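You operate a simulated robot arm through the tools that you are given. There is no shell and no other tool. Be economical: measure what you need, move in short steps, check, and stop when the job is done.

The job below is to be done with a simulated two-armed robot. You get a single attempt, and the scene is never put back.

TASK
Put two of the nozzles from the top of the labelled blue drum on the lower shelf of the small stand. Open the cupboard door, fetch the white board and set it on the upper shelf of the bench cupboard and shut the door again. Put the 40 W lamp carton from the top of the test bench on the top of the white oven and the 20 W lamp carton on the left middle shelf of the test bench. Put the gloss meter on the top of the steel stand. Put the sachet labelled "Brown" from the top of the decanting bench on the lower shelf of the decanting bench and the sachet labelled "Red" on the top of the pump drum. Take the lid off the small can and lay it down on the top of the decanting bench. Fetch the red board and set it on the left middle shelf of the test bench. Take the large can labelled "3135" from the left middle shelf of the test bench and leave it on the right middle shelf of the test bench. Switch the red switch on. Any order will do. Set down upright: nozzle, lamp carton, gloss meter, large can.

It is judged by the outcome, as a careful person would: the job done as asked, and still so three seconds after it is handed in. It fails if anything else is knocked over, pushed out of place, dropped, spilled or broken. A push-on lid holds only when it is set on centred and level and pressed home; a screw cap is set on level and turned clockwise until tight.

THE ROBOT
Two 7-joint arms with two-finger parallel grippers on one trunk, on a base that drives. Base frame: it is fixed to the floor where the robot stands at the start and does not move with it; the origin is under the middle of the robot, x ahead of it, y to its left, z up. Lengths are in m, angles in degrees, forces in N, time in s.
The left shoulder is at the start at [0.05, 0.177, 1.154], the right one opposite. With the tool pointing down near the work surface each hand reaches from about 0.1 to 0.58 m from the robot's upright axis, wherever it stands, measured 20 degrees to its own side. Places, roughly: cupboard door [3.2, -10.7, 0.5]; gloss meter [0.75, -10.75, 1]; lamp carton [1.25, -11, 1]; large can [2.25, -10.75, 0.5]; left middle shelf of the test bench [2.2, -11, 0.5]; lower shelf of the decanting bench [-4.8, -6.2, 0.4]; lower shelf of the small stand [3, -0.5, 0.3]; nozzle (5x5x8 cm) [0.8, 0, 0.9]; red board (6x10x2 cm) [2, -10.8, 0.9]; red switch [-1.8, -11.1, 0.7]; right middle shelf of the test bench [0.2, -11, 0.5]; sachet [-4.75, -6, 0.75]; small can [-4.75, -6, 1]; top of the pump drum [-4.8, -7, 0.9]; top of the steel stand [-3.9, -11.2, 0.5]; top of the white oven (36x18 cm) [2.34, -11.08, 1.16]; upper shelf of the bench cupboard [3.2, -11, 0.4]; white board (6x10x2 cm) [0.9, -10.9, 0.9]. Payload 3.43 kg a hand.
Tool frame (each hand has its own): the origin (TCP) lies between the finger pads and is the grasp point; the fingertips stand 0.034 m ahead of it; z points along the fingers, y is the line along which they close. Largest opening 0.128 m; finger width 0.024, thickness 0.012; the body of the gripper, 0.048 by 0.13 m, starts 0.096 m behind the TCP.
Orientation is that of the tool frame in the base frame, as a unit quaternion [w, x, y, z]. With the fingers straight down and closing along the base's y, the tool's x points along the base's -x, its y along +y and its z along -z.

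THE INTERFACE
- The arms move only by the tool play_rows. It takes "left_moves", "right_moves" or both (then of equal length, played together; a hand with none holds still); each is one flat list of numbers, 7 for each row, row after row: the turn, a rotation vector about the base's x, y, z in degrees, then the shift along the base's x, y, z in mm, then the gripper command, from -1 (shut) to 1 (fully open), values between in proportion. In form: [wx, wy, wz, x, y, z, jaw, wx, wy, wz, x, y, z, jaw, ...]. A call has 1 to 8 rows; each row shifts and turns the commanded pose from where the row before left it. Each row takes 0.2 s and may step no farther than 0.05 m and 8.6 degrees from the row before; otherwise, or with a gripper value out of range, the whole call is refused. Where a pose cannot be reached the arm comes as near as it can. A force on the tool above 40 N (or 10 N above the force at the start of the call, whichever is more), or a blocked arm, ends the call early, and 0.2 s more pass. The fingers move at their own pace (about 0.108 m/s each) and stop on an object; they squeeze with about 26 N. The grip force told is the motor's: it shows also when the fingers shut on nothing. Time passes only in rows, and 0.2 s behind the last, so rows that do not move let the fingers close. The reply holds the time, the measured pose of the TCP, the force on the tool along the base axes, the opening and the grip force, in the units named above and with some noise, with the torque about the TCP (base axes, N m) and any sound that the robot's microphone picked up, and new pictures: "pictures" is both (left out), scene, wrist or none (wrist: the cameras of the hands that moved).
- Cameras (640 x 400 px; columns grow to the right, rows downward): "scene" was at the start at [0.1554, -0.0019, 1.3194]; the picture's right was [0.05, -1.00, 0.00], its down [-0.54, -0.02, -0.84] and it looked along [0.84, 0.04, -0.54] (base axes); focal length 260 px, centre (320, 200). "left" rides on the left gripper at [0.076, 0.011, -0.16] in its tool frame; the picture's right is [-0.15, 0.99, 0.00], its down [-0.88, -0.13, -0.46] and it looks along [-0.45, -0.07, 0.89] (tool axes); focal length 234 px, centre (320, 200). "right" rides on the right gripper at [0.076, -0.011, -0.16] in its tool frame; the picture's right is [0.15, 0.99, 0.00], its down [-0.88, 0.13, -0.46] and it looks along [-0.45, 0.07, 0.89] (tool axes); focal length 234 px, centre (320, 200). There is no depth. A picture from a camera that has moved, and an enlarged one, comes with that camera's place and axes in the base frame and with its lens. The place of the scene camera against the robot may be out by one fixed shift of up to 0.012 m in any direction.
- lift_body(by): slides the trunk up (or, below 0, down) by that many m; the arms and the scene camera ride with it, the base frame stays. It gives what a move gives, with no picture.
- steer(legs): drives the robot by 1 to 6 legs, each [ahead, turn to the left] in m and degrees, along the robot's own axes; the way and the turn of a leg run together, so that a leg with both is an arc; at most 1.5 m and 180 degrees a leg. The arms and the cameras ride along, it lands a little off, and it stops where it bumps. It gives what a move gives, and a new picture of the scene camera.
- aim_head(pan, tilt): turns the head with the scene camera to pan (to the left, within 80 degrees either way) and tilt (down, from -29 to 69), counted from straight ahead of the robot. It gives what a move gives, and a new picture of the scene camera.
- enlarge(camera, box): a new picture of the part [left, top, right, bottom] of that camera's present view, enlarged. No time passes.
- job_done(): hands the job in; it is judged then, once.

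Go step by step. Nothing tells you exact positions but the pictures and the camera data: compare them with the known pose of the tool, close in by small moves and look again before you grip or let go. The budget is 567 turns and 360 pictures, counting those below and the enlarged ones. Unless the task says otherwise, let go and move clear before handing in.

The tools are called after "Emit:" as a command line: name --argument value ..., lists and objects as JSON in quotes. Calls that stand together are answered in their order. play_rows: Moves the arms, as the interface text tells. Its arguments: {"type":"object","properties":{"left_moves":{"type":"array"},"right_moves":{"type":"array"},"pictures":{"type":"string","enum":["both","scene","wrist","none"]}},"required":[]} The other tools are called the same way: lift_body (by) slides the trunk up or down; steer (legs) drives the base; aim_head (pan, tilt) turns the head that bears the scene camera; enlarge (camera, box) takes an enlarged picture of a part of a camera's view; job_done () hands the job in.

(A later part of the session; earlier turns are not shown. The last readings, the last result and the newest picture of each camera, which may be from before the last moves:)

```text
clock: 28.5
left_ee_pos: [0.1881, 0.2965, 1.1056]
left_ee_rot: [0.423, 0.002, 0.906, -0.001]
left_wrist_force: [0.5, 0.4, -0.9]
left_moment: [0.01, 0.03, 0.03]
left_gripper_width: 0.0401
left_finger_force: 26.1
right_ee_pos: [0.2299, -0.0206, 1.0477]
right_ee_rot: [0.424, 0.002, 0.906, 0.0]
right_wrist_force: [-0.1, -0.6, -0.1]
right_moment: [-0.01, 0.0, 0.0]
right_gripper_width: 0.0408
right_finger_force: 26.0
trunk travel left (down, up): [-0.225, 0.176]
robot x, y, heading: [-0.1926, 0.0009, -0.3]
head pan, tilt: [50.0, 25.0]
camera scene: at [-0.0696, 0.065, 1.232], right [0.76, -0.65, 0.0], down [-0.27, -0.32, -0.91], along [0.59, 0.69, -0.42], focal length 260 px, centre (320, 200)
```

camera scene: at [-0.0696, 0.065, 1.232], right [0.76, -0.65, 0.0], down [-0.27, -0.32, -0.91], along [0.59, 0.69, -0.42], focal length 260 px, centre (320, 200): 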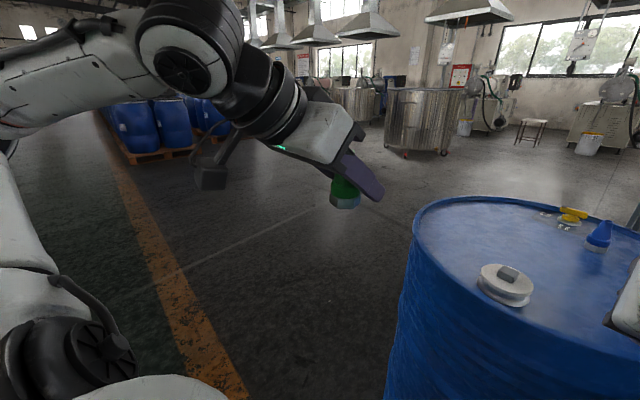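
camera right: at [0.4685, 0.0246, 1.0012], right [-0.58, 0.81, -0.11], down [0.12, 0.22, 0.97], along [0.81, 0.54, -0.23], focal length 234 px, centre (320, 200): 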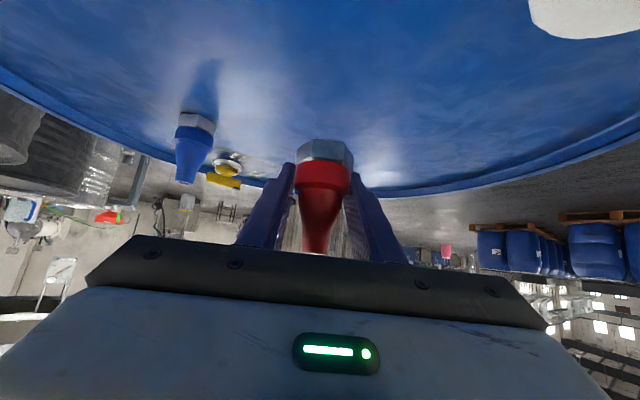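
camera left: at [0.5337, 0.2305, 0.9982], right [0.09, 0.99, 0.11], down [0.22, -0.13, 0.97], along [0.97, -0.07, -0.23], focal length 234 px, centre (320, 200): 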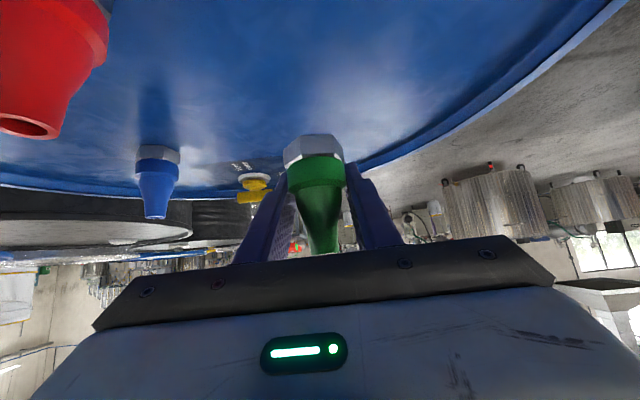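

The way left is clear, so I'll go around the drum to the left side of the stand.

Emit:
steer --legs '[[0, 65], [1.2, 0], [0, -65], [1.5, 0], [0.95, 0], [0, -70]]'

Emit:
aim_head --pan 0 --tilt 30

```text
clock: 54.7
left_ee_pos: [3.1578, 0.8734, 1.1046]
left_ee_rot: [0.353, 0.498, 0.757, -0.232]
left_wrist_force: [0.4, -0.3, -0.3]
left_moment: [-0.03, 0.01, -0.01]
left_gripper_width: 0.0404
left_finger_force: 25.6
right_ee_pos: [2.8854, 0.7071, 1.0488]
right_ee_rot: [0.355, 0.498, 0.757, -0.231]
right_wrist_force: [-0.3, -0.5, -0.2]
right_moment: [0.0, -0.02, 0.03]
right_gripper_width: 0.0405
right_finger_force: 26.2
trunk travel left (down, up): [-0.225, 0.176]
robot x, y, heading: [2.7322, 1.1055, -66.5]
head pan, tilt: [50.0, 25.0]
camera scene: at [2.8465, 1.0099, 1.2321], right [-0.29, -0.96, 0.0], down [-0.4, 0.12, -0.91], along [0.87, -0.26, -0.42], focal length 260 px, centre (320, 200)
```

scene: 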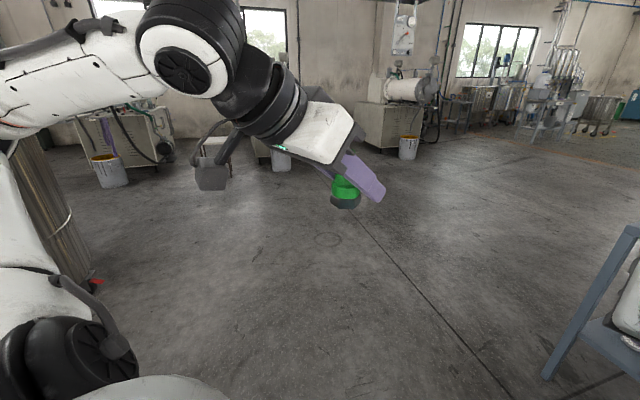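

```text
clock: 55.9
left_ee_pos: [3.1592, 0.8736, 1.1054]
left_ee_rot: [0.353, 0.498, 0.757, -0.233]
left_wrist_force: [-0.4, -0.3, -0.2]
left_moment: [0.0, 0.02, 0.04]
left_gripper_width: 0.0402
left_finger_force: 26.2
right_ee_pos: [2.8851, 0.7084, 1.0479]
right_ee_rot: [0.354, 0.498, 0.757, -0.231]
right_wrist_force: [0.0, -0.4, 0.5]
right_moment: [-0.04, 0.0, 0.02]
right_gripper_width: 0.0407
right_finger_force: 25.9
trunk travel left (down, up): [-0.225, 0.176]
robot x, y, heading: [2.7325, 1.1028, -66.6]
head pan, tilt: [0.0, 30.0]
camera scene: at [2.7943, 0.9533, 1.2241], right [-0.92, -0.4, 0.0], down [-0.2, 0.46, -0.87], along [0.34, -0.79, -0.5], focal length 260 px, centre (320, 200)
```

scene: 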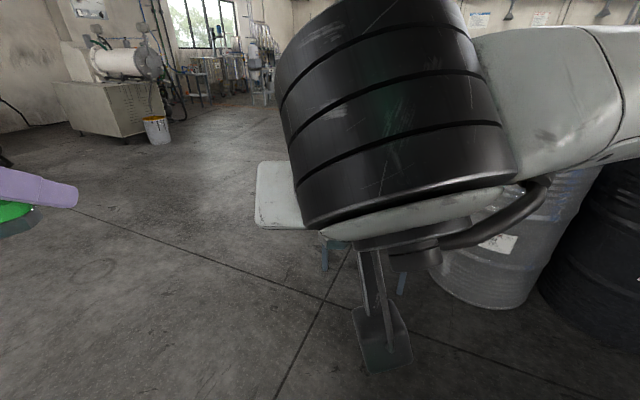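

The right arm blocks the view. I'll turn to face the stand and shift the right hand outward and down.

Emit:
play_rows --right_moves '[0, 0, 0, -35, -15, -25, -1, 0, 0, 0, -35, -15, -25, -1, 0, 0, 0, -35, -15, -25, -1, 0, 0, 0, -35, -15, -25, -1, 0, 0, 0, -35, -15, -25, -1]' --pictures "none"

Emit:
steer --legs '[[0, -23]]'

```text
clock: 57.0
left_ee_pos: [3.1583, 0.8724, 1.105]
left_ee_rot: [0.354, 0.498, 0.757, -0.233]
left_wrist_force: [-0.6, -0.5, -0.8]
left_moment: [-0.01, -0.03, 0.01]
left_gripper_width: 0.0403
left_finger_force: 26.3
right_ee_pos: [2.7283, 0.6096, 0.9254]
right_ee_rot: [0.355, 0.497, 0.758, -0.23]
right_wrist_force: [0.7, 0.5, -0.5]
right_moment: [-0.01, 0.01, 0.0]
right_gripper_width: 0.0406
right_finger_force: 25.7
right hand out of reach, approached as far as the arm can: row 4, 5
trunk travel left (down, up): [-0.225, 0.176]
robot x, y, heading: [2.7356, 1.1047, -66.3]
head pan, tilt: [0.0, 30.0]
```

```text
clock: 58.6
left_ee_pos: [3.0345, 0.7272, 1.1052]
left_ee_rot: [0.301, 0.637, 0.645, -0.297]
left_wrist_force: [-0.2, 0.2, -0.9]
left_moment: [-0.03, -0.01, 0.0]
left_gripper_width: 0.0399
left_finger_force: 26.1
right_ee_pos: [2.5359, 0.6503, 0.9252]
right_ee_rot: [0.301, 0.637, 0.645, -0.295]
right_wrist_force: [-0.4, -0.5, -0.1]
right_moment: [-0.01, 0.03, 0.03]
right_gripper_width: 0.0407
right_finger_force: 25.8
trunk travel left (down, up): [-0.225, 0.176]
robot x, y, heading: [2.7327, 1.1083, -89.6]
head pan, tilt: [0.0, 30.0]
camera scene: at [2.7321, 0.9401, 1.2241], right [-1.0, -0.01, 0.0], down [-0.01, 0.5, -0.87], along [0.01, -0.87, -0.5], focal length 260 px, centre (320, 200)
```

scene: 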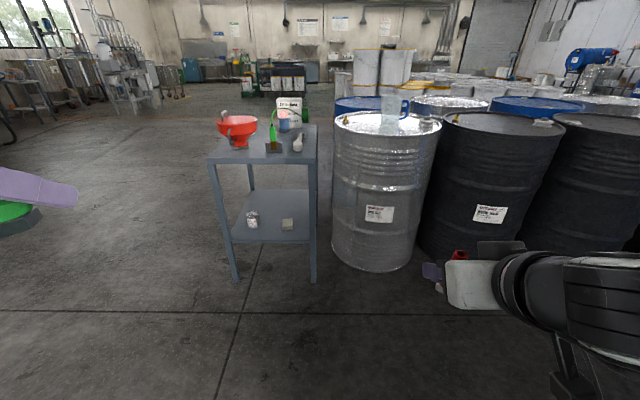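

I can see the stand well: lower shelf z≈0.30, front edge y≈-0.19, x from 2.79 to 3.25. I'll drive square in front of it, stopping at about y=0.45.

Emit:
steer --legs '[[0, 22], [0.62, 0], [0, -22.5], [0.08, 0]]'

Emit:
lift_body --by -0.22

```text
clock: 65.2
left_ee_pos: [3.2901, 0.0835, 1.1059]
left_ee_rot: [0.303, 0.632, 0.649, -0.295]
left_wrist_force: [0.7, 0.6, -0.9]
left_moment: [-0.05, 0.04, -0.01]
left_gripper_width: 0.0401
left_finger_force: 26.4
right_ee_pos: [2.791, -0.0009, 0.9255]
right_ee_rot: [0.303, 0.633, 0.649, -0.294]
right_wrist_force: [-0.1, -0.2, -1.3]
right_moment: [0.0, 0.01, 0.0]
right_gripper_width: 0.0407
right_finger_force: 26.2
trunk travel left (down, up): [-0.225, 0.176]
robot x, y, heading: [2.9822, 0.4583, -88.6]
head pan, tilt: [0.0, 30.0]
camera scene: at [2.9843, 0.2914, 1.224], right [-1.0, -0.03, 0.0], down [-0.01, 0.5, -0.87], along [0.02, -0.87, -0.5], focal length 260 px, centre (320, 200)
```

scene: 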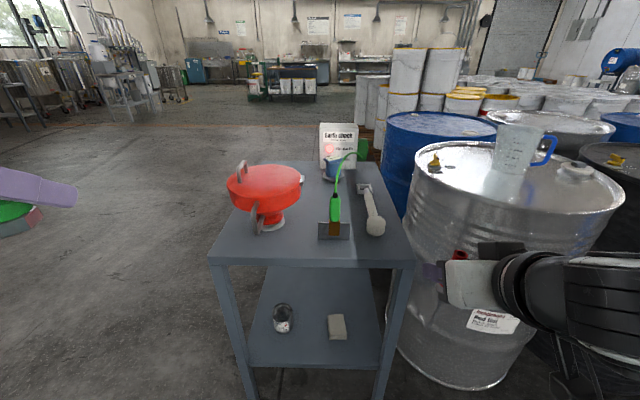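

```text
clock: 67.5
left_ee_pos: [3.2904, 0.0833, 0.8856]
left_ee_rot: [0.303, 0.633, 0.649, -0.295]
left_wrist_force: [-0.5, 0.1, -0.4]
left_moment: [-0.01, 0.01, 0.02]
left_gripper_width: 0.0404
left_finger_force: 25.9
right_ee_pos: [2.7928, -0.001, 0.7053]
right_ee_rot: [0.303, 0.633, 0.649, -0.294]
right_wrist_force: [0.7, -0.4, -0.6]
right_moment: [-0.01, -0.05, -0.01]
right_gripper_width: 0.0403
right_finger_force: 26.2
trunk travel left (down, up): [-0.005, 0.396]
robot x, y, heading: [2.9846, 0.4573, -88.8]
head pan, tilt: [0.0, 30.0]
```

I need a clearer look at the shelf from this lower height.

Emit:
aim_head --pan 0 --tilt 45

Emit:
enlarge --camera "scene" --box '[200, 100, 440, 250]'

```text
clock: 68.2
left_ee_pos: [3.2912, 0.0835, 0.8848]
left_ee_rot: [0.304, 0.632, 0.649, -0.296]
left_wrist_force: [0.1, 0.3, -0.8]
left_moment: [-0.05, 0.01, 0.01]
left_gripper_width: 0.0404
left_finger_force: 26.0
right_ee_pos: [2.7909, -0.0015, 0.7053]
right_ee_rot: [0.305, 0.632, 0.649, -0.294]
right_wrist_force: [0.2, 0.5, -0.6]
right_moment: [0.01, 0.0, -0.01]
right_gripper_width: 0.0407
right_finger_force: 26.0
trunk travel left (down, up): [-0.005, 0.396]
robot x, y, heading: [2.9841, 0.4611, -88.6]
head pan, tilt: [0.0, 45.0]
camera scene: at [2.9841, 0.3011, 0.9815], right [-1.0, -0.03, 0.0], down [-0.02, 0.71, -0.71], along [0.02, -0.71, -0.71], focal length 260 px, centre (320, 200)
```

scene: 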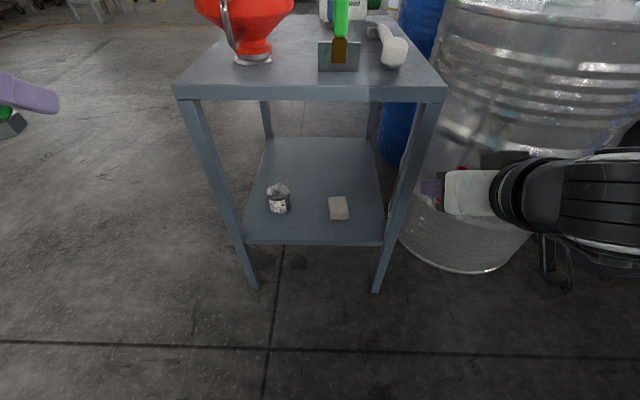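

```text
2.67 times, centred on (320, 175) of scene
camera zoom: at [2.9841, 0.3011, 0.9815], right [-1.0, -0.03, 0.0], down [-0.02, 0.71, -0.71], along [0.02, -0.71, -0.71], focal length 692 px, centre (320, 267)
```

zoom: 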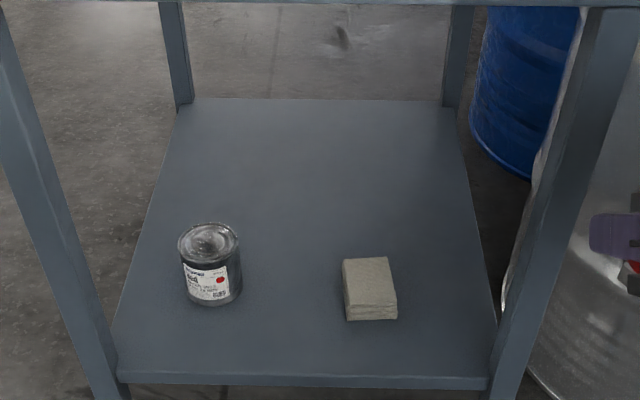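

The can is at (3.14, -0.315) and the sponge at (2.93, -0.30). I'll set green at (3.02, -0.42) and red in front of it at (3.03, -0.26). First I tuck the hands in low and drive closer.

Emit:
play_rows --left_moves '[0, 0, 0, -7, 15, -46, -1, 0, 0, 0, -7, 15, -46, -1, 0, 0, 0, -7, 15, -46, -1, 0, 0, 0, -7, 15, -46, -1, 0, 0, 0, -7, 15, -46, -1, 0, 0, 0, -7, 15, -46, -1, 0, 0, 0, -7, 15, -46, -1, 0, 0, 0, -7, 15, -46, -1]' --right_moves '[0, 0, 0, 0, 25, -5, -1, 0, 0, 0, 0, 25, -5, -1, 0, 0, 0, 0, 25, -5, -1, 0, 0, 0, 0, 25, -5, -1, 0, 0, 0, 0, 25, -5, -1, 0, 0, 0, 0, 25, -5, -1, 0, 0, 0, 0, 25, -5, -1, 0, 0, 0, 0, 25, -5, -1]' --pictures "none"

Emit:
steer --legs '[[0.22, -1]]'

```text
clock: 70.0
left_ee_pos: [3.3054, 0.0346, 0.6008]
left_ee_rot: [0.303, 0.632, 0.65, -0.295]
left_wrist_force: [0.7, 0.0, -1.4]
left_moment: [-0.02, 0.01, -0.03]
left_gripper_width: 0.0405
left_finger_force: 26.6
left hand out of reach, approached as far as the arm can: row 1, 2, 3, 4, 5, 6, 7
right_ee_pos: [2.8036, -0.0002, 0.6986]
right_ee_rot: [0.304, 0.633, 0.649, -0.294]
right_wrist_force: [0.2, -0.2, -0.2]
right_moment: [-0.01, -0.01, 0.03]
right_gripper_width: 0.0406
right_finger_force: 26.2
right hand out of reach, approached as far as the arm can: row 1, 2, 3, 4, 5, 6, 7, 8
trunk travel left (down, up): [-0.005, 0.396]
robot x, y, heading: [2.9848, 0.457, -88.2]
head pan, tilt: [0.0, 45.0]
```

```text
clock: 71.4
left_ee_pos: [3.3033, -0.1073, 0.6006]
left_ee_rot: [0.301, 0.637, 0.645, -0.297]
left_wrist_force: [0.9, -0.1, -0.6]
left_moment: [-0.02, -0.04, 0.01]
left_gripper_width: 0.0403
left_finger_force: 26.3
right_ee_pos: [2.803, -0.1268, 0.6963]
right_ee_rot: [0.297, 0.637, 0.649, -0.291]
right_wrist_force: [-0.7, 1.1, -0.2]
right_moment: [0.03, -0.04, 0.0]
right_gripper_width: 0.0407
right_finger_force: 26.2
trunk travel left (down, up): [-0.005, 0.396]
robot x, y, heading: [2.9895, 0.3216, -89.3]
head pan, tilt: [0.0, 45.0]
stopped in leg 1: the force on the tool passed its limit at 181 N (the readings are from after the stop); the commanded pose is now the measured one
camera scene: at [2.9845, 0.1641, 0.9812], right [-1.0, -0.01, 0.0], down [-0.01, 0.71, -0.71], along [0.01, -0.71, -0.71], focal length 260 px, centre (320, 200)
```

scene: 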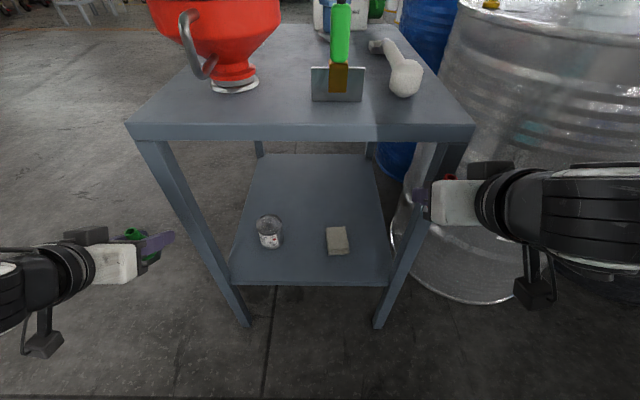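

The right hand bumped something at the stand's front corner, though the stand looks unmoved. I'll back off and check the right hand.

Emit:
steer --legs '[[-0.06, 0]]'

Emit:
enlarge --camera "right" --box '[0, 0, 640, 400]'

Emit:
enlarge --camera "left" --box '[0, 0, 640, 400]'

```text
clock: 72.4
left_ee_pos: [3.3006, -0.0487, 0.601]
left_ee_rot: [0.301, 0.637, 0.644, -0.298]
left_wrist_force: [0.1, -0.7, -0.1]
left_moment: [0.0, -0.01, 0.04]
left_gripper_width: 0.0406
left_finger_force: 25.8
right_ee_pos: [2.8013, -0.0666, 0.6961]
right_ee_rot: [0.297, 0.637, 0.648, -0.291]
right_wrist_force: [-0.4, 0.0, -0.8]
right_moment: [0.01, 0.01, 0.03]
right_gripper_width: 0.0407
right_finger_force: 26.2
trunk travel left (down, up): [-0.005, 0.396]
robot x, y, heading: [2.9841, 0.3822, -89.5]
head pan, tilt: [0.0, 45.0]
camera scene: at [2.9836, 0.2237, 0.9815], right [-1.0, -0.01, 0.0], down [-0.01, 0.71, -0.71], along [0.01, -0.71, -0.71], focal length 260 px, centre (320, 200)
```

scene: 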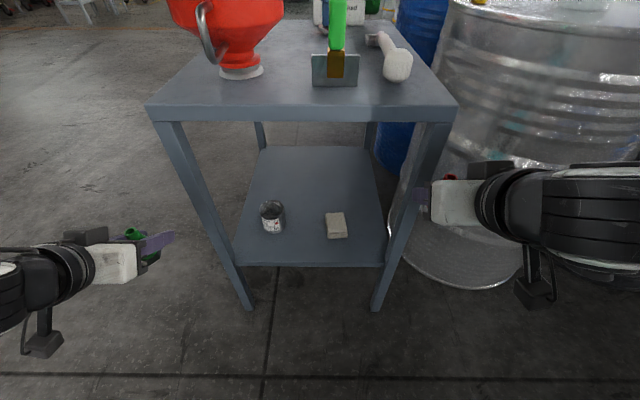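

```text
1.00 times, centred on (320, 200) of right (not enlarged: the box is as wide or as high as the picture)
camera zoom: at [2.7873, 0.1029, 0.7433], right [0.99, 0.11, -0.11], down [0.13, -0.23, 0.96], along [0.08, -0.97, -0.24], focal length 234 px, centre (320, 200)
```

zoom: 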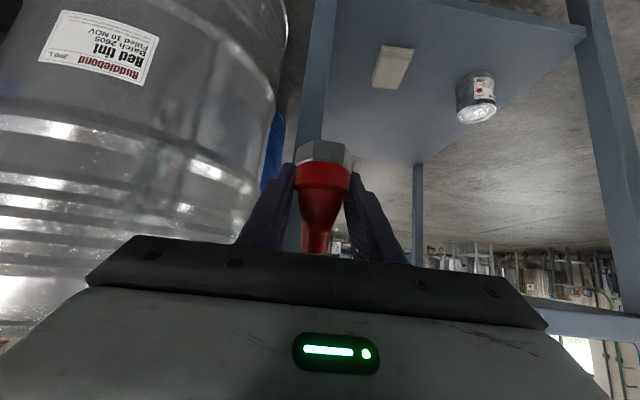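

```text
1.00 times, centred on (320, 200) of left (not enlarged: the box is as wide or as high as the picture)
camera zoom: at [3.3111, 0.1244, 0.6441], right [0.99, -0.08, 0.11], down [-0.13, -0.22, 0.97], along [-0.06, -0.97, -0.23], focal length 234 px, centre (320, 200)
```

zoom: 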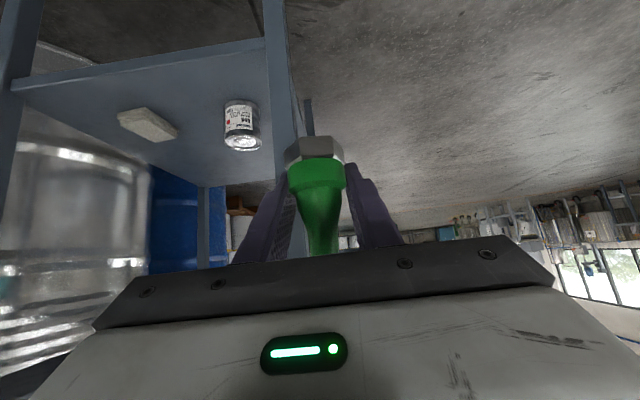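

Both grips are intact. I'll bring the hands between the legs, below the top, before driving closer.

Emit:
play_rows --left_moves '[0, 0, 0, -36, 0, -20, -1, 0, 0, 0, -36, 0, -20, -1, 0, 0, 0, -36, 0, -20, -1, 0, 0, 0, -36, 0, -20, -1, 0, 0, 0, -36, 0, -20, -1]' --right_moves '[0, 0, 0, 20, 0, -36, -1, 0, 0, 0, 20, 0, -36, -1, 0, 0, 0, 20, 0, -36, -1, 0, 0, 0, 20, 0, -36, -1, 0, 0, 0, 20, 0, -36, -1]' --pictures "scene"

```text
clock: 73.6
left_ee_pos: [3.1846, -0.0569, 0.5597]
left_ee_rot: [0.301, 0.637, 0.645, -0.297]
left_wrist_force: [-0.4, -1.1, -0.2]
left_moment: [0.02, -0.01, -0.01]
left_gripper_width: 0.0404
left_finger_force: 26.0
left hand out of reach, approached as far as the arm can: row 3, 4, 5
right_ee_pos: [2.9004, -0.0679, 0.5162]
right_ee_rot: [0.298, 0.638, 0.648, -0.292]
right_wrist_force: [0.1, -0.5, 0.1]
right_moment: [-0.02, -0.01, 0.01]
right_gripper_width: 0.0407
right_finger_force: 26.0
trunk travel left (down, up): [-0.005, 0.396]
robot x, y, heading: [2.9834, 0.3822, -89.2]
head pan, tilt: [0.0, 45.0]
camera scene: at [2.9835, 0.2238, 0.9815], right [-1.0, -0.01, 0.0], down [-0.01, 0.71, -0.71], along [0.01, -0.71, -0.71], focal length 260 px, centre (320, 200)
```

scene: 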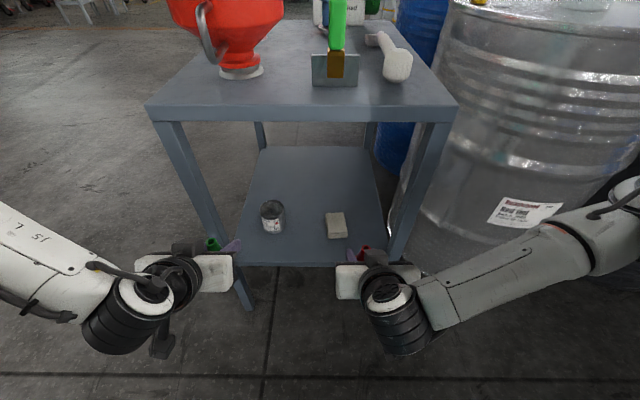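

The left arm is at a joint limit there. I'll try yawing that hand inward while moving it in.

Emit:
play_rows --left_moves '[0, 0, -8, -18, 5, -10, -1, 0, 0, -8, -18, 5, -10, -1, 0, 0, -8, -18, 5, -10, -1, 0, 0, -8, -18, 5, -10, -1]' --pictures "none"

```text
clock: 74.6
left_ee_pos: [3.122, -0.0378, 0.5291]
left_ee_rot: [0.207, 0.791, 0.442, -0.369]
left_wrist_force: [0.6, -0.5, -0.7]
left_moment: [0.02, 0.02, 0.03]
left_gripper_width: 0.0406
left_finger_force: 25.4
left hand out of reach, approached as far as the arm can: row 2, 3, 4
right_ee_pos: [2.8999, -0.0685, 0.5163]
right_ee_rot: [0.297, 0.638, 0.648, -0.292]
right_wrist_force: [0.2, -0.2, -1.0]
right_moment: [0.0, -0.02, 0.02]
right_gripper_width: 0.0404
right_finger_force: 25.9
trunk travel left (down, up): [-0.005, 0.396]
robot x, y, heading: [2.9837, 0.3781, -89.4]
head pan, tilt: [0.0, 45.0]
```

Emit:
steer --legs '[[0.11, 0]]'

```text
clock: 75.8
left_ee_pos: [3.1241, -0.1457, 0.5297]
left_ee_rot: [0.206, 0.791, 0.443, -0.368]
left_wrist_force: [0.3, 0.0, -0.8]
left_moment: [-0.02, 0.0, -0.03]
left_gripper_width: 0.0402
left_finger_force: 26.2
right_ee_pos: [2.9021, -0.1752, 0.5149]
right_ee_rot: [0.297, 0.637, 0.649, -0.291]
right_wrist_force: [0.3, 0.1, -0.4]
right_moment: [-0.05, 0.0, -0.02]
right_gripper_width: 0.0406
right_finger_force: 25.7
trunk travel left (down, up): [-0.005, 0.396]
robot x, y, heading: [2.9865, 0.2745, -89.3]
head pan, tilt: [0.0, 45.0]
camera scene: at [2.9847, 0.1158, 0.9815], right [-1.0, -0.01, 0.0], down [-0.01, 0.71, -0.71], along [0.01, -0.71, -0.71], focal length 260 px, centre (320, 200)
```

scene: 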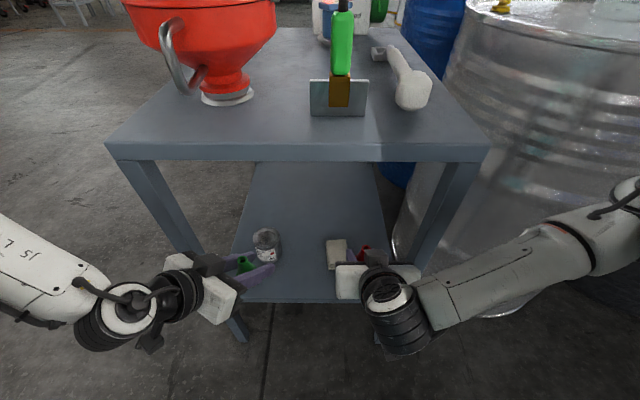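

The right hand goes in over the gap behind the sponge, staying high.

Emit:
play_rows --right_moves '[0, 0, 5, 20, -33, -5, -1, 0, 0, 5, 20, -33, -5, -1, 0, 0, 5, 20, -33, -5, -1, 0, 0, 5, 20, -33, -5, -1, 0, 0, 0, 20, -33, -20, -1, 0, 0, 0, 20, -40, -20, -1]'

```text
clock: 77.2
left_ee_pos: [3.1243, -0.14, 0.5343]
left_ee_rot: [0.211, 0.789, 0.442, -0.371]
left_wrist_force: [-0.2, 0.3, -1.1]
left_moment: [-0.02, 0.02, -0.01]
left_gripper_width: 0.0401
left_finger_force: 26.1
right_ee_pos: [3.0306, -0.3688, 0.4613]
right_ee_rot: [0.347, 0.51, 0.752, -0.234]
right_wrist_force: [0.2, -0.1, -0.8]
right_moment: [0.02, 0.0, 0.0]
right_gripper_width: 0.0409
right_finger_force: 25.9
trunk travel left (down, up): [-0.005, 0.396]
robot x, y, heading: [2.9852, 0.2779, -89.5]
head pan, tilt: [0.0, 45.0]
camera scene: at [2.9846, 0.1265, 0.9837], right [-1.0, -0.01, 0.0], down [-0.01, 0.7, -0.72], along [0.0, -0.72, -0.7], focal length 260 px, centre (320, 200)
camera right: at [2.9567, -0.2132, 0.5092], right [0.88, 0.46, -0.11], down [0.2, -0.16, 0.97], along [0.42, -0.87, -0.23], focal length 234 px, centre (320, 200)
```

scene: 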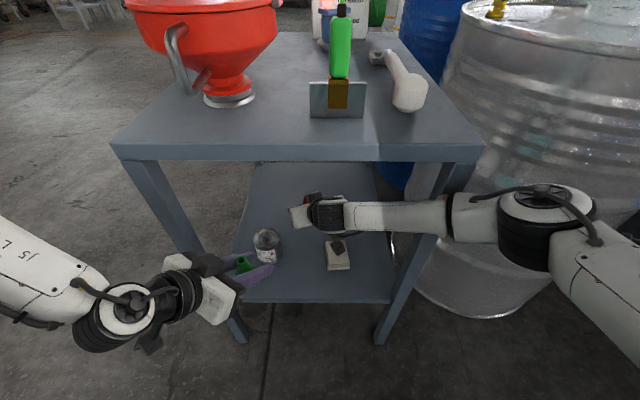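
right: 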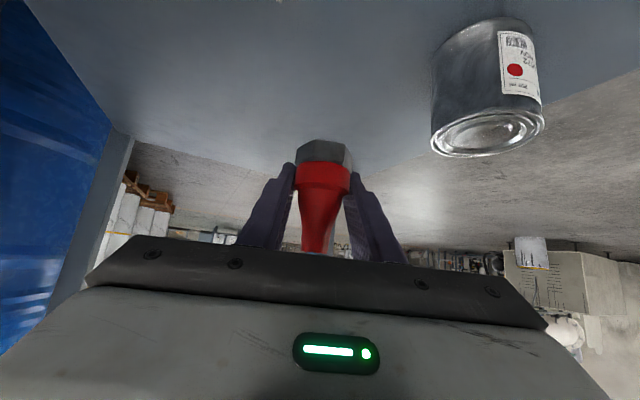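

Clear so far. I'll lower toward the shelf.

Emit:
play_rows --right_moves '[0, 0, 0, -3, 0, -30, -1, 0, 0, 0, -3, 0, -30, -1, 0, 0, 0, -2, 0, -28, -1]'

```text
clock: 78.0
left_ee_pos: [3.1223, -0.1473, 0.5279]
left_ee_rot: [0.206, 0.791, 0.443, -0.369]
left_wrist_force: [-0.1, -0.3, -0.2]
left_moment: [-0.05, 0.02, -0.02]
left_gripper_width: 0.0404
left_finger_force: 25.4
right_ee_pos: [3.0103, -0.3791, 0.3663]
right_ee_rot: [0.343, 0.516, 0.748, -0.236]
right_wrist_force: [0.7, 0.5, -1.2]
right_moment: [-0.01, 0.06, -0.03]
right_gripper_width: 0.0406
right_finger_force: 26.0
trunk travel left (down, up): [-0.005, 0.396]
robot x, y, heading: [2.9904, 0.265, -89.3]
head pan, tilt: [0.0, 45.0]
camera scene: at [2.9845, 0.1146, 0.981], right [-1.0, -0.01, 0.0], down [-0.01, 0.71, -0.71], along [0.01, -0.71, -0.71], focal length 260 px, centre (320, 200)
camera right: at [2.9397, -0.2236, 0.4139], right [0.89, 0.44, -0.11], down [0.2, -0.17, 0.96], along [0.41, -0.88, -0.24], focal length 234 px, centre (320, 200)
```

scene: 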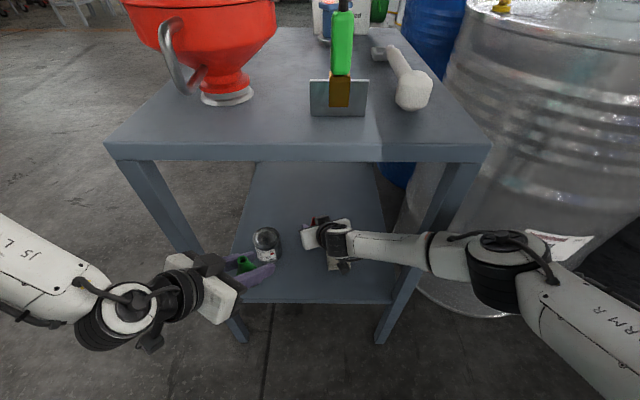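
right: 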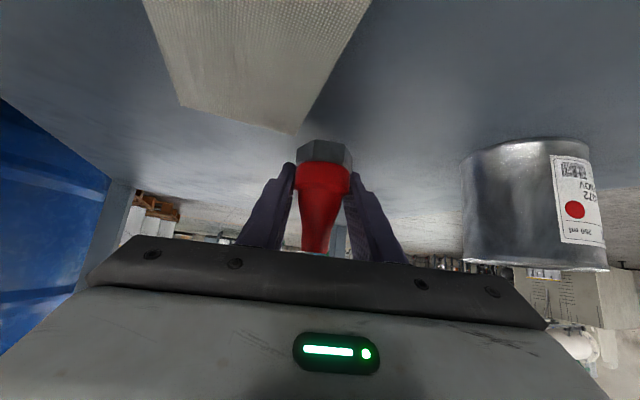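

The sponge corner is near, so I'll shift 15 mm away from it and lower gently until it touches.

Emit:
play_rows --right_moves '[0, 0, 0, 14, -6, 0, -1, 0, 0, 0, 0, 0, -10, -1, 0, 0, 0, 0, 0, -6, -1, 0, 0, 0, 0, 0, -4, -1]' --pictures "wrist"

```text
clock: 79.1
left_ee_pos: [3.1235, -0.1463, 0.5285]
left_ee_rot: [0.207, 0.79, 0.443, -0.369]
left_wrist_force: [0.6, 1.2, 0.1]
left_moment: [0.0, 0.0, 0.0]
left_gripper_width: 0.0406
left_finger_force: 25.7
right_ee_pos: [3.03, -0.3911, 0.3566]
right_ee_rot: [0.349, 0.512, 0.747, -0.239]
right_wrist_force: [1.2, -3.0, 10.9]
right_moment: [-0.11, -0.04, 0.0]
right_gripper_width: 0.0407
right_finger_force: 26.3
trunk travel left (down, up): [-0.005, 0.396]
robot x, y, heading: [2.9886, 0.2746, -89.5]
head pan, tilt: [0.0, 45.0]
stopped in row 4 (right hand): the force on the tool passed its limit at 41 N (the readings are from after the stop); the commanded pose is now the measured one
camera right: at [2.9577, -0.2351, 0.4005], right [0.89, 0.44, -0.11], down [0.2, -0.15, 0.97], along [0.41, -0.88, -0.23], focal length 234 px, centre (320, 200)
```

right: 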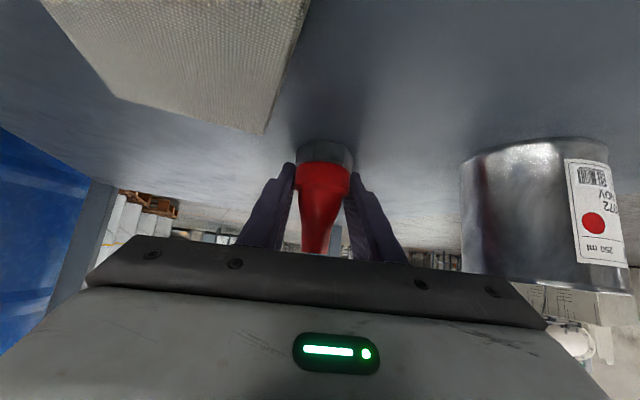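

It's on the shelf. I'll open partway and back out along the tool axis.

Emit:
play_rows --right_moves '[0, 0, 0, 0, 0, 0, 0.15, 0, 0, 0, 0, 0, 0, 0.15, 0, 0, 0, -5, 14, 13, 0.15, 0, 0, 0, -7, 21, 19, 0.15, 0, 0, 0, -11, 28, 26, 0.15, 0, 0, 0, -11, 28, 26, 0.15]'

```text
clock: 80.5
left_ee_pos: [3.1234, -0.1471, 0.5285]
left_ee_rot: [0.206, 0.79, 0.443, -0.369]
left_wrist_force: [0.6, -0.7, -1.0]
left_moment: [-0.01, -0.02, 0.04]
left_gripper_width: 0.0403
left_finger_force: 25.5
right_ee_pos: [3.0073, -0.332, 0.402]
right_ee_rot: [0.342, 0.516, 0.748, -0.239]
right_wrist_force: [-0.4, -0.3, -0.6]
right_moment: [-0.01, 0.0, 0.01]
right_gripper_width: 0.0737
right_finger_force: 0.1
right hand out of reach, approached as far as the arm can: row 5, 6
trunk travel left (down, up): [-0.005, 0.396]
robot x, y, heading: [2.9873, 0.2748, -89.4]
head pan, tilt: [0.0, 45.0]
camera scene: at [2.9844, 0.116, 0.9815], right [-1.0, -0.01, 0.0], down [-0.01, 0.71, -0.71], along [0.01, -0.71, -0.71], focal length 260 px, centre (320, 200)
camera right: at [2.9367, -0.1761, 0.4497], right [0.89, 0.44, -0.11], down [0.21, -0.17, 0.96], along [0.4, -0.88, -0.24], focal length 234 px, centre (320, 200)
```

scene: 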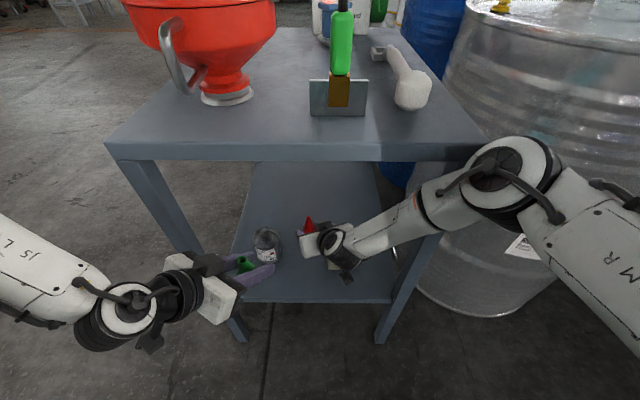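
right: 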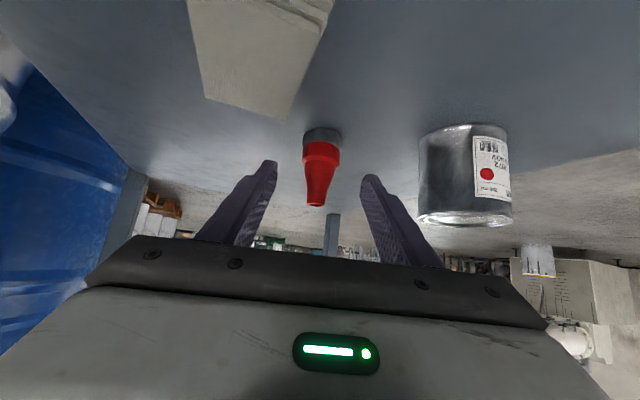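

Red stands upright. I'll bring the right hand back the way it went in.

Emit:
play_rows --right_moves '[0, 0, 0, -5, 5, 25, 0.15, 0, 0, 0, -5, 5, 30, 0.15, 0, 0, -5, -20, 33, 15, 0.15, 0, 0, -5, -20, 33, 10, 0.15, 0, 0, -5, -20, 33, 10, 0.15, 0, 0, -5, -20, 33, 10, 0.15]' --pictures "none"

Emit:
play_rows --left_moves '[0, 0, 0, -15, -5, -15, -1, 0, 0, 0, -15, -5, -15, -1, 0, 0, 0, -15, -10, -15, -1, 0, 0, 0, -10, -15, -15, -1]'

```text
clock: 81.9
left_ee_pos: [3.1228, -0.1457, 0.5284]
left_ee_rot: [0.206, 0.79, 0.444, -0.368]
left_wrist_force: [0.4, -0.3, -0.4]
left_moment: [-0.01, 0.0, 0.0]
left_gripper_width: 0.0407
left_finger_force: 26.4
right_ee_pos: [2.9156, -0.1929, 0.5038]
right_ee_rot: [0.301, 0.636, 0.647, -0.294]
right_wrist_force: [-0.3, -0.1, 0.7]
right_moment: [0.03, -0.02, -0.01]
right_gripper_width: 0.0736
right_finger_force: 0.1
trunk travel left (down, up): [-0.005, 0.396]
robot x, y, heading: [2.9888, 0.2711, -89.5]
head pan, tilt: [0.0, 45.0]
```

```text
clock: 82.9
left_ee_pos: [3.1206, -0.1774, 0.5285]
left_ee_rot: [0.206, 0.791, 0.443, -0.369]
left_wrist_force: [0.0, 0.4, -1.1]
left_moment: [-0.01, 0.01, 0.0]
left_gripper_width: 0.0403
left_finger_force: 25.7
left hand out of reach, approached as far as the arm can: row 1, 2, 3, 4
right_ee_pos: [2.9155, -0.1928, 0.5022]
right_ee_rot: [0.3, 0.636, 0.648, -0.294]
right_wrist_force: [-0.1, -0.4, 0.6]
right_moment: [0.0, 0.04, -0.02]
right_gripper_width: 0.0736
right_finger_force: 0.1
trunk travel left (down, up): [-0.005, 0.396]
robot x, y, heading: [2.988, 0.2738, -89.3]
head pan, tilt: [0.0, 45.0]
camera scene: at [2.9845, 0.116, 0.9815], right [-1.0, -0.01, 0.0], down [-0.01, 0.71, -0.71], along [0.01, -0.71, -0.71], focal length 260 px, centre (320, 200)
camera left: at [3.2199, -0.0379, 0.5729], right [0.79, -0.6, 0.11], down [-0.22, -0.12, 0.97], along [-0.56, -0.79, -0.23], focal length 234 px, centre (320, 200)
```

scene: 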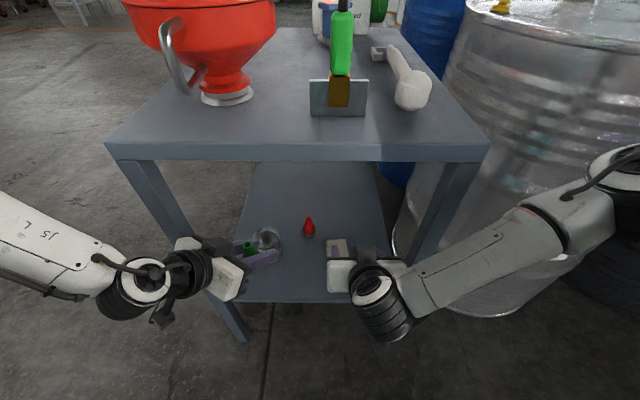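
left: 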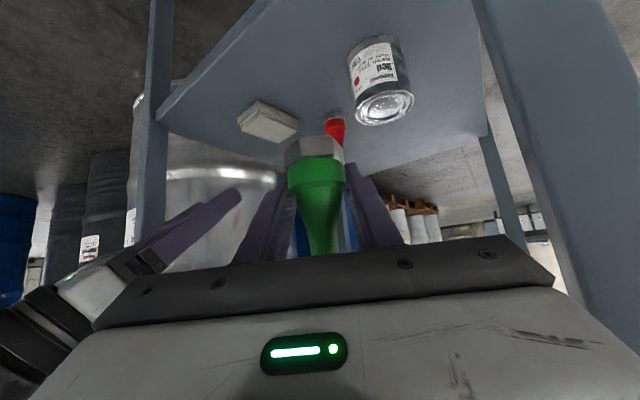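

The left arm is wedged at a joint limit. I'll back up, raise the left hand, straighten it and re-approach by mirroring the right arm's path.

Emit:
steer --legs '[[-0.14, 0]]'

Emit:
play_rows --left_moves '[0, 0, 4, 6, 0, 40, -1, 0, 0, 4, 6, 0, 40, -1, 0, 0, 4, 6, 0, 40, -1, 0, 0, 4, 6, 0, 40, -1, 0, 0, 4, 6, 0, 40, -1, 0, 0, 4, 6, 0, 20, -1, 0, 0, 4, 6, 0, 20, -1, 0, 0, 4, 6, 0, 0, -1]'

```text
clock: 84.2
left_ee_pos: [3.1187, -0.0398, 0.5288]
left_ee_rot: [0.206, 0.791, 0.443, -0.369]
left_wrist_force: [-0.8, -0.2, -0.6]
left_moment: [0.0, -0.03, 0.0]
left_gripper_width: 0.0403
left_finger_force: 25.5
right_ee_pos: [2.9147, -0.0549, 0.5031]
right_ee_rot: [0.3, 0.637, 0.647, -0.294]
right_wrist_force: [0.8, 0.8, -0.8]
right_moment: [0.02, 0.0, 0.01]
right_gripper_width: 0.0737
right_finger_force: 0.1
trunk travel left (down, up): [-0.005, 0.396]
robot x, y, heading: [2.9841, 0.4103, -89.6]
head pan, tilt: [0.0, 45.0]
camera scene: at [2.9832, 0.2538, 0.9815], right [-1.0, -0.01, 0.0], down [-0.01, 0.71, -0.71], along [0.01, -0.71, -0.71], focal length 260 px, centre (320, 200)
```

scene: 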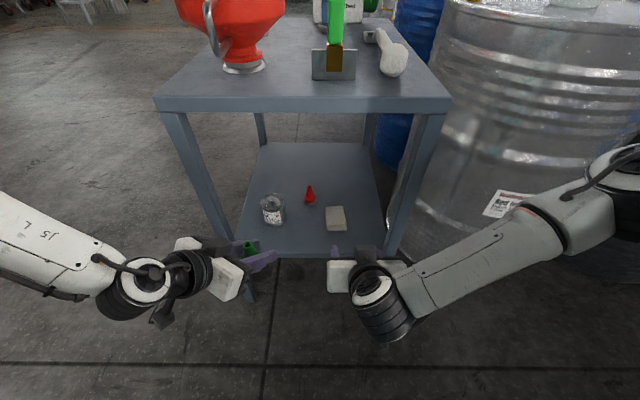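

```text
clock: 86.0
left_ee_pos: [3.1688, -0.0379, 0.7684]
left_ee_rot: [0.299, 0.638, 0.644, -0.298]
left_wrist_force: [0.4, -0.4, -0.9]
left_moment: [-0.01, 0.02, 0.01]
left_gripper_width: 0.0406
left_finger_force: 25.7
right_ee_pos: [2.915, -0.0557, 0.5046]
right_ee_rot: [0.3, 0.637, 0.646, -0.295]
right_wrist_force: [-0.1, -0.6, 0.2]
right_moment: [-0.02, 0.01, 0.01]
right_gripper_width: 0.0735
right_finger_force: 0.1
trunk travel left (down, up): [-0.005, 0.396]
robot x, y, heading: [2.9861, 0.4141, -89.4]
head pan, tilt: [0.0, 45.0]
camera scene: at [2.9832, 0.2539, 0.9815], right [-1.0, -0.01, 0.0], down [-0.01, 0.71, -0.71], along [0.01, -0.71, -0.71], focal length 260 px, centre (320, 200)
camera left: at [3.1773, 0.1336, 0.8132], right [0.99, -0.08, 0.11], down [-0.13, -0.22, 0.97], along [-0.06, -0.97, -0.23], focal length 234 px, centre (320, 200)
```

scene: 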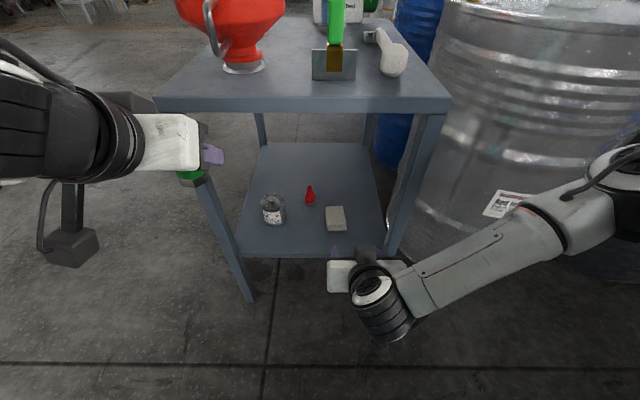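
left: 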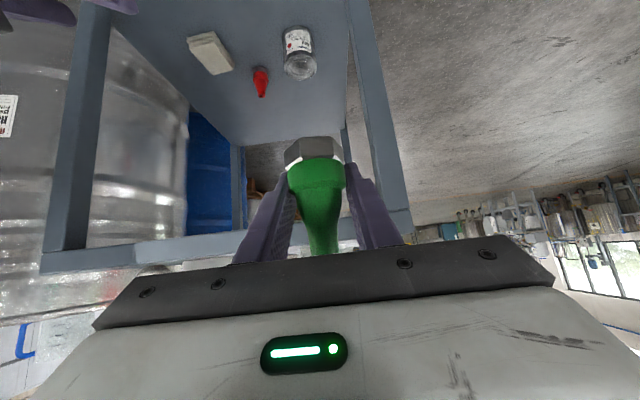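

Emit:
play_rows --left_moves '[0, 0, 0, -15, -5, -43, -1, 0, 0, 0, -15, -5, -43, -1, 0, 0, 0, -15, -5, -43, -1, 0, 0, 0, -15, -5, -43, -1, 0, 0, 0, -15, -5, -43, -1, 0, 0, 0, -15, -5, -43, -1]' --right_moves '[0, 0, 0, -15, 0, 15, 0.2, 0, 0, 0, -15, 0, 15, 0.2, 0, 0, 0, -15, 0, 15, 0.2, 0, 0, 0, -10, 0, 15, 0.2, 0, 0, 0, 0, 0, 0, 0.2, 0, 0, 0, 0, 0, 0, 0.2]' --pictures "scene"

```text
clock: 87.4
left_ee_pos: [3.1623, -0.0686, 0.5756]
left_ee_rot: [0.298, 0.639, 0.643, -0.298]
left_wrist_force: [0.1, -1.2, -1.4]
left_moment: [0.0, 0.01, -0.03]
left_gripper_width: 0.0407
left_finger_force: 25.8
left hand out of reach, approached as far as the arm can: row 4, 5, 6
right_ee_pos: [2.8576, -0.054, 0.5632]
right_ee_rot: [0.299, 0.636, 0.647, -0.294]
right_wrist_force: [0.2, 0.1, 0.3]
right_moment: [-0.03, 0.02, 0.01]
right_gripper_width: 0.0766
right_finger_force: 0.1
trunk travel left (down, up): [-0.005, 0.396]
robot x, y, heading: [2.9867, 0.4102, -89.4]
head pan, tilt: [0.0, 45.0]
camera scene: at [2.9831, 0.2539, 0.9815], right [-1.0, -0.01, 0.0], down [-0.01, 0.71, -0.71], along [0.01, -0.71, -0.71], focal length 260 px, centre (320, 200)
```

scene: 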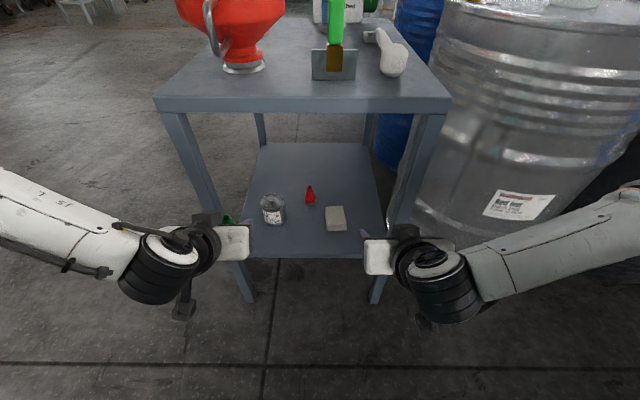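

Emit:
play_rows --left_moves '[0, 0, 0, -10, -35, 5, -1, 0, 0, 0, -10, -35, 0, -1, 0, 0, 0, -10, -35, 0, -1, 0, 0, 0, -15, -35, 0, -1, 0, 0, 0, -15, -30, -10, -1]' --pictures "none"

```text
clock: 88.6
left_ee_pos: [3.1715, -0.2063, 0.619]
left_ee_rot: [0.298, 0.639, 0.644, -0.298]
left_wrist_force: [-0.2, 0.1, -1.0]
left_moment: [-0.01, 0.02, -0.03]
left_gripper_width: 0.0403
left_finger_force: 25.9
left hand out of reach, approached as far as the arm can: row 1, 2, 3, 4, 5
right_ee_pos: [2.86, -0.0547, 0.5628]
right_ee_rot: [0.3, 0.636, 0.647, -0.294]
right_wrist_force: [-0.1, -0.4, 0.0]
right_moment: [0.01, 0.01, -0.02]
right_gripper_width: 0.0765
right_finger_force: 0.1
trunk travel left (down, up): [-0.005, 0.396]
robot x, y, heading: [2.9853, 0.4155, -89.5]
head pan, tilt: [0.0, 45.0]
```

Perhaps more shoulder height helps the left arm. I'll back that hand out, raise the trunk 0.15 and try lowering again.

Emit:
play_rows --left_moves '[0, 0, 0, 0, 40, 0, -1, 0, 0, 0, 0, 40, 0, -1, 0, 0, 0, 0, 40, 0, -1, 0, 0, 0, 0, 30, 0, -1]' --pictures "none"

Emit:
lift_body --by 0.15

Emit:
play_rows --left_moves '[0, 0, 0, -10, -5, -45, -1, 0, 0, 0, -10, -5, -45, -1, 0, 0, 0, -10, -5, -45, -1, 0, 0, 0, -10, -5, -45, -1, 0, 0, 0, -10, -5, -45, -1, 0, 0, 0, -10, -5, -45, -1]' --pictures "scene"

```text
clock: 89.6
left_ee_pos: [3.1733, -0.0554, 0.6234]
left_ee_rot: [0.3, 0.638, 0.643, -0.298]
left_wrist_force: [-0.6, -1.1, -0.1]
left_moment: [-0.02, -0.03, 0.0]
left_gripper_width: 0.0405
left_finger_force: 26.3
right_ee_pos: [2.8582, -0.0551, 0.5627]
right_ee_rot: [0.3, 0.637, 0.647, -0.294]
right_wrist_force: [0.5, 0.7, -0.2]
right_moment: [0.0, 0.01, 0.01]
right_gripper_width: 0.0769
right_finger_force: 0.1
trunk travel left (down, up): [-0.005, 0.396]
robot x, y, heading: [2.9847, 0.413, -89.5]
head pan, tilt: [0.0, 45.0]
```

```text
clock: 91.4
left_ee_pos: [3.1717, -0.0558, 0.7743]
left_ee_rot: [0.3, 0.638, 0.644, -0.298]
left_wrist_force: [0.3, -0.1, -1.0]
left_moment: [0.0, -0.03, -0.04]
left_gripper_width: 0.0405
left_finger_force: 26.3
right_ee_pos: [2.8589, -0.055, 0.712]
right_ee_rot: [0.3, 0.637, 0.646, -0.295]
right_wrist_force: [-0.9, -0.2, -0.1]
right_moment: [0.02, -0.03, 0.02]
right_gripper_width: 0.0766
right_finger_force: 0.1
trunk travel left (down, up): [-0.155, 0.246]
robot x, y, heading: [2.9844, 0.4109, -89.4]
head pan, tilt: [0.0, 45.0]
```

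```text
clock: 92.8
left_ee_pos: [3.2298, -0.075, 0.6682]
left_ee_rot: [0.299, 0.638, 0.644, -0.297]
left_wrist_force: [0.6, -0.8, -0.6]
left_moment: [-0.01, -0.01, 0.03]
left_gripper_width: 0.0405
left_finger_force: 25.8
left hand out of reach, approached as far as the arm can: row 2, 3, 4, 5, 6
right_ee_pos: [2.858, -0.0549, 0.7132]
right_ee_rot: [0.3, 0.636, 0.647, -0.294]
right_wrist_force: [0.6, 0.2, -1.0]
right_moment: [-0.01, -0.01, 0.02]
right_gripper_width: 0.0767
right_finger_force: 0.0
trunk travel left (down, up): [-0.155, 0.246]
robot x, y, heading: [2.9874, 0.4104, -89.5]
head pan, tilt: [0.0, 45.0]
camera scene: at [2.9831, 0.2539, 1.1315], right [-1.0, -0.01, 0.0], down [-0.01, 0.71, -0.71], along [0.01, -0.71, -0.71], focal length 260 px, centre (320, 200)
```

scene: 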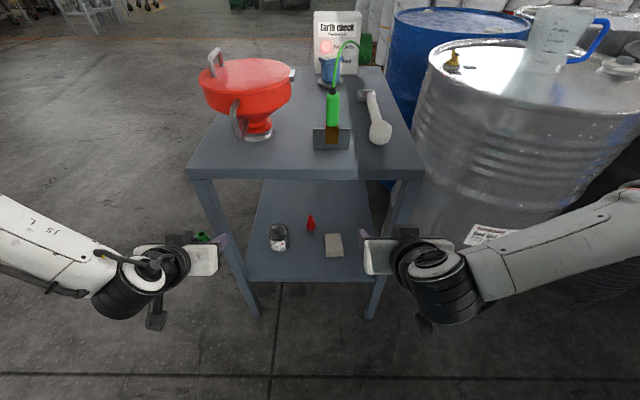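

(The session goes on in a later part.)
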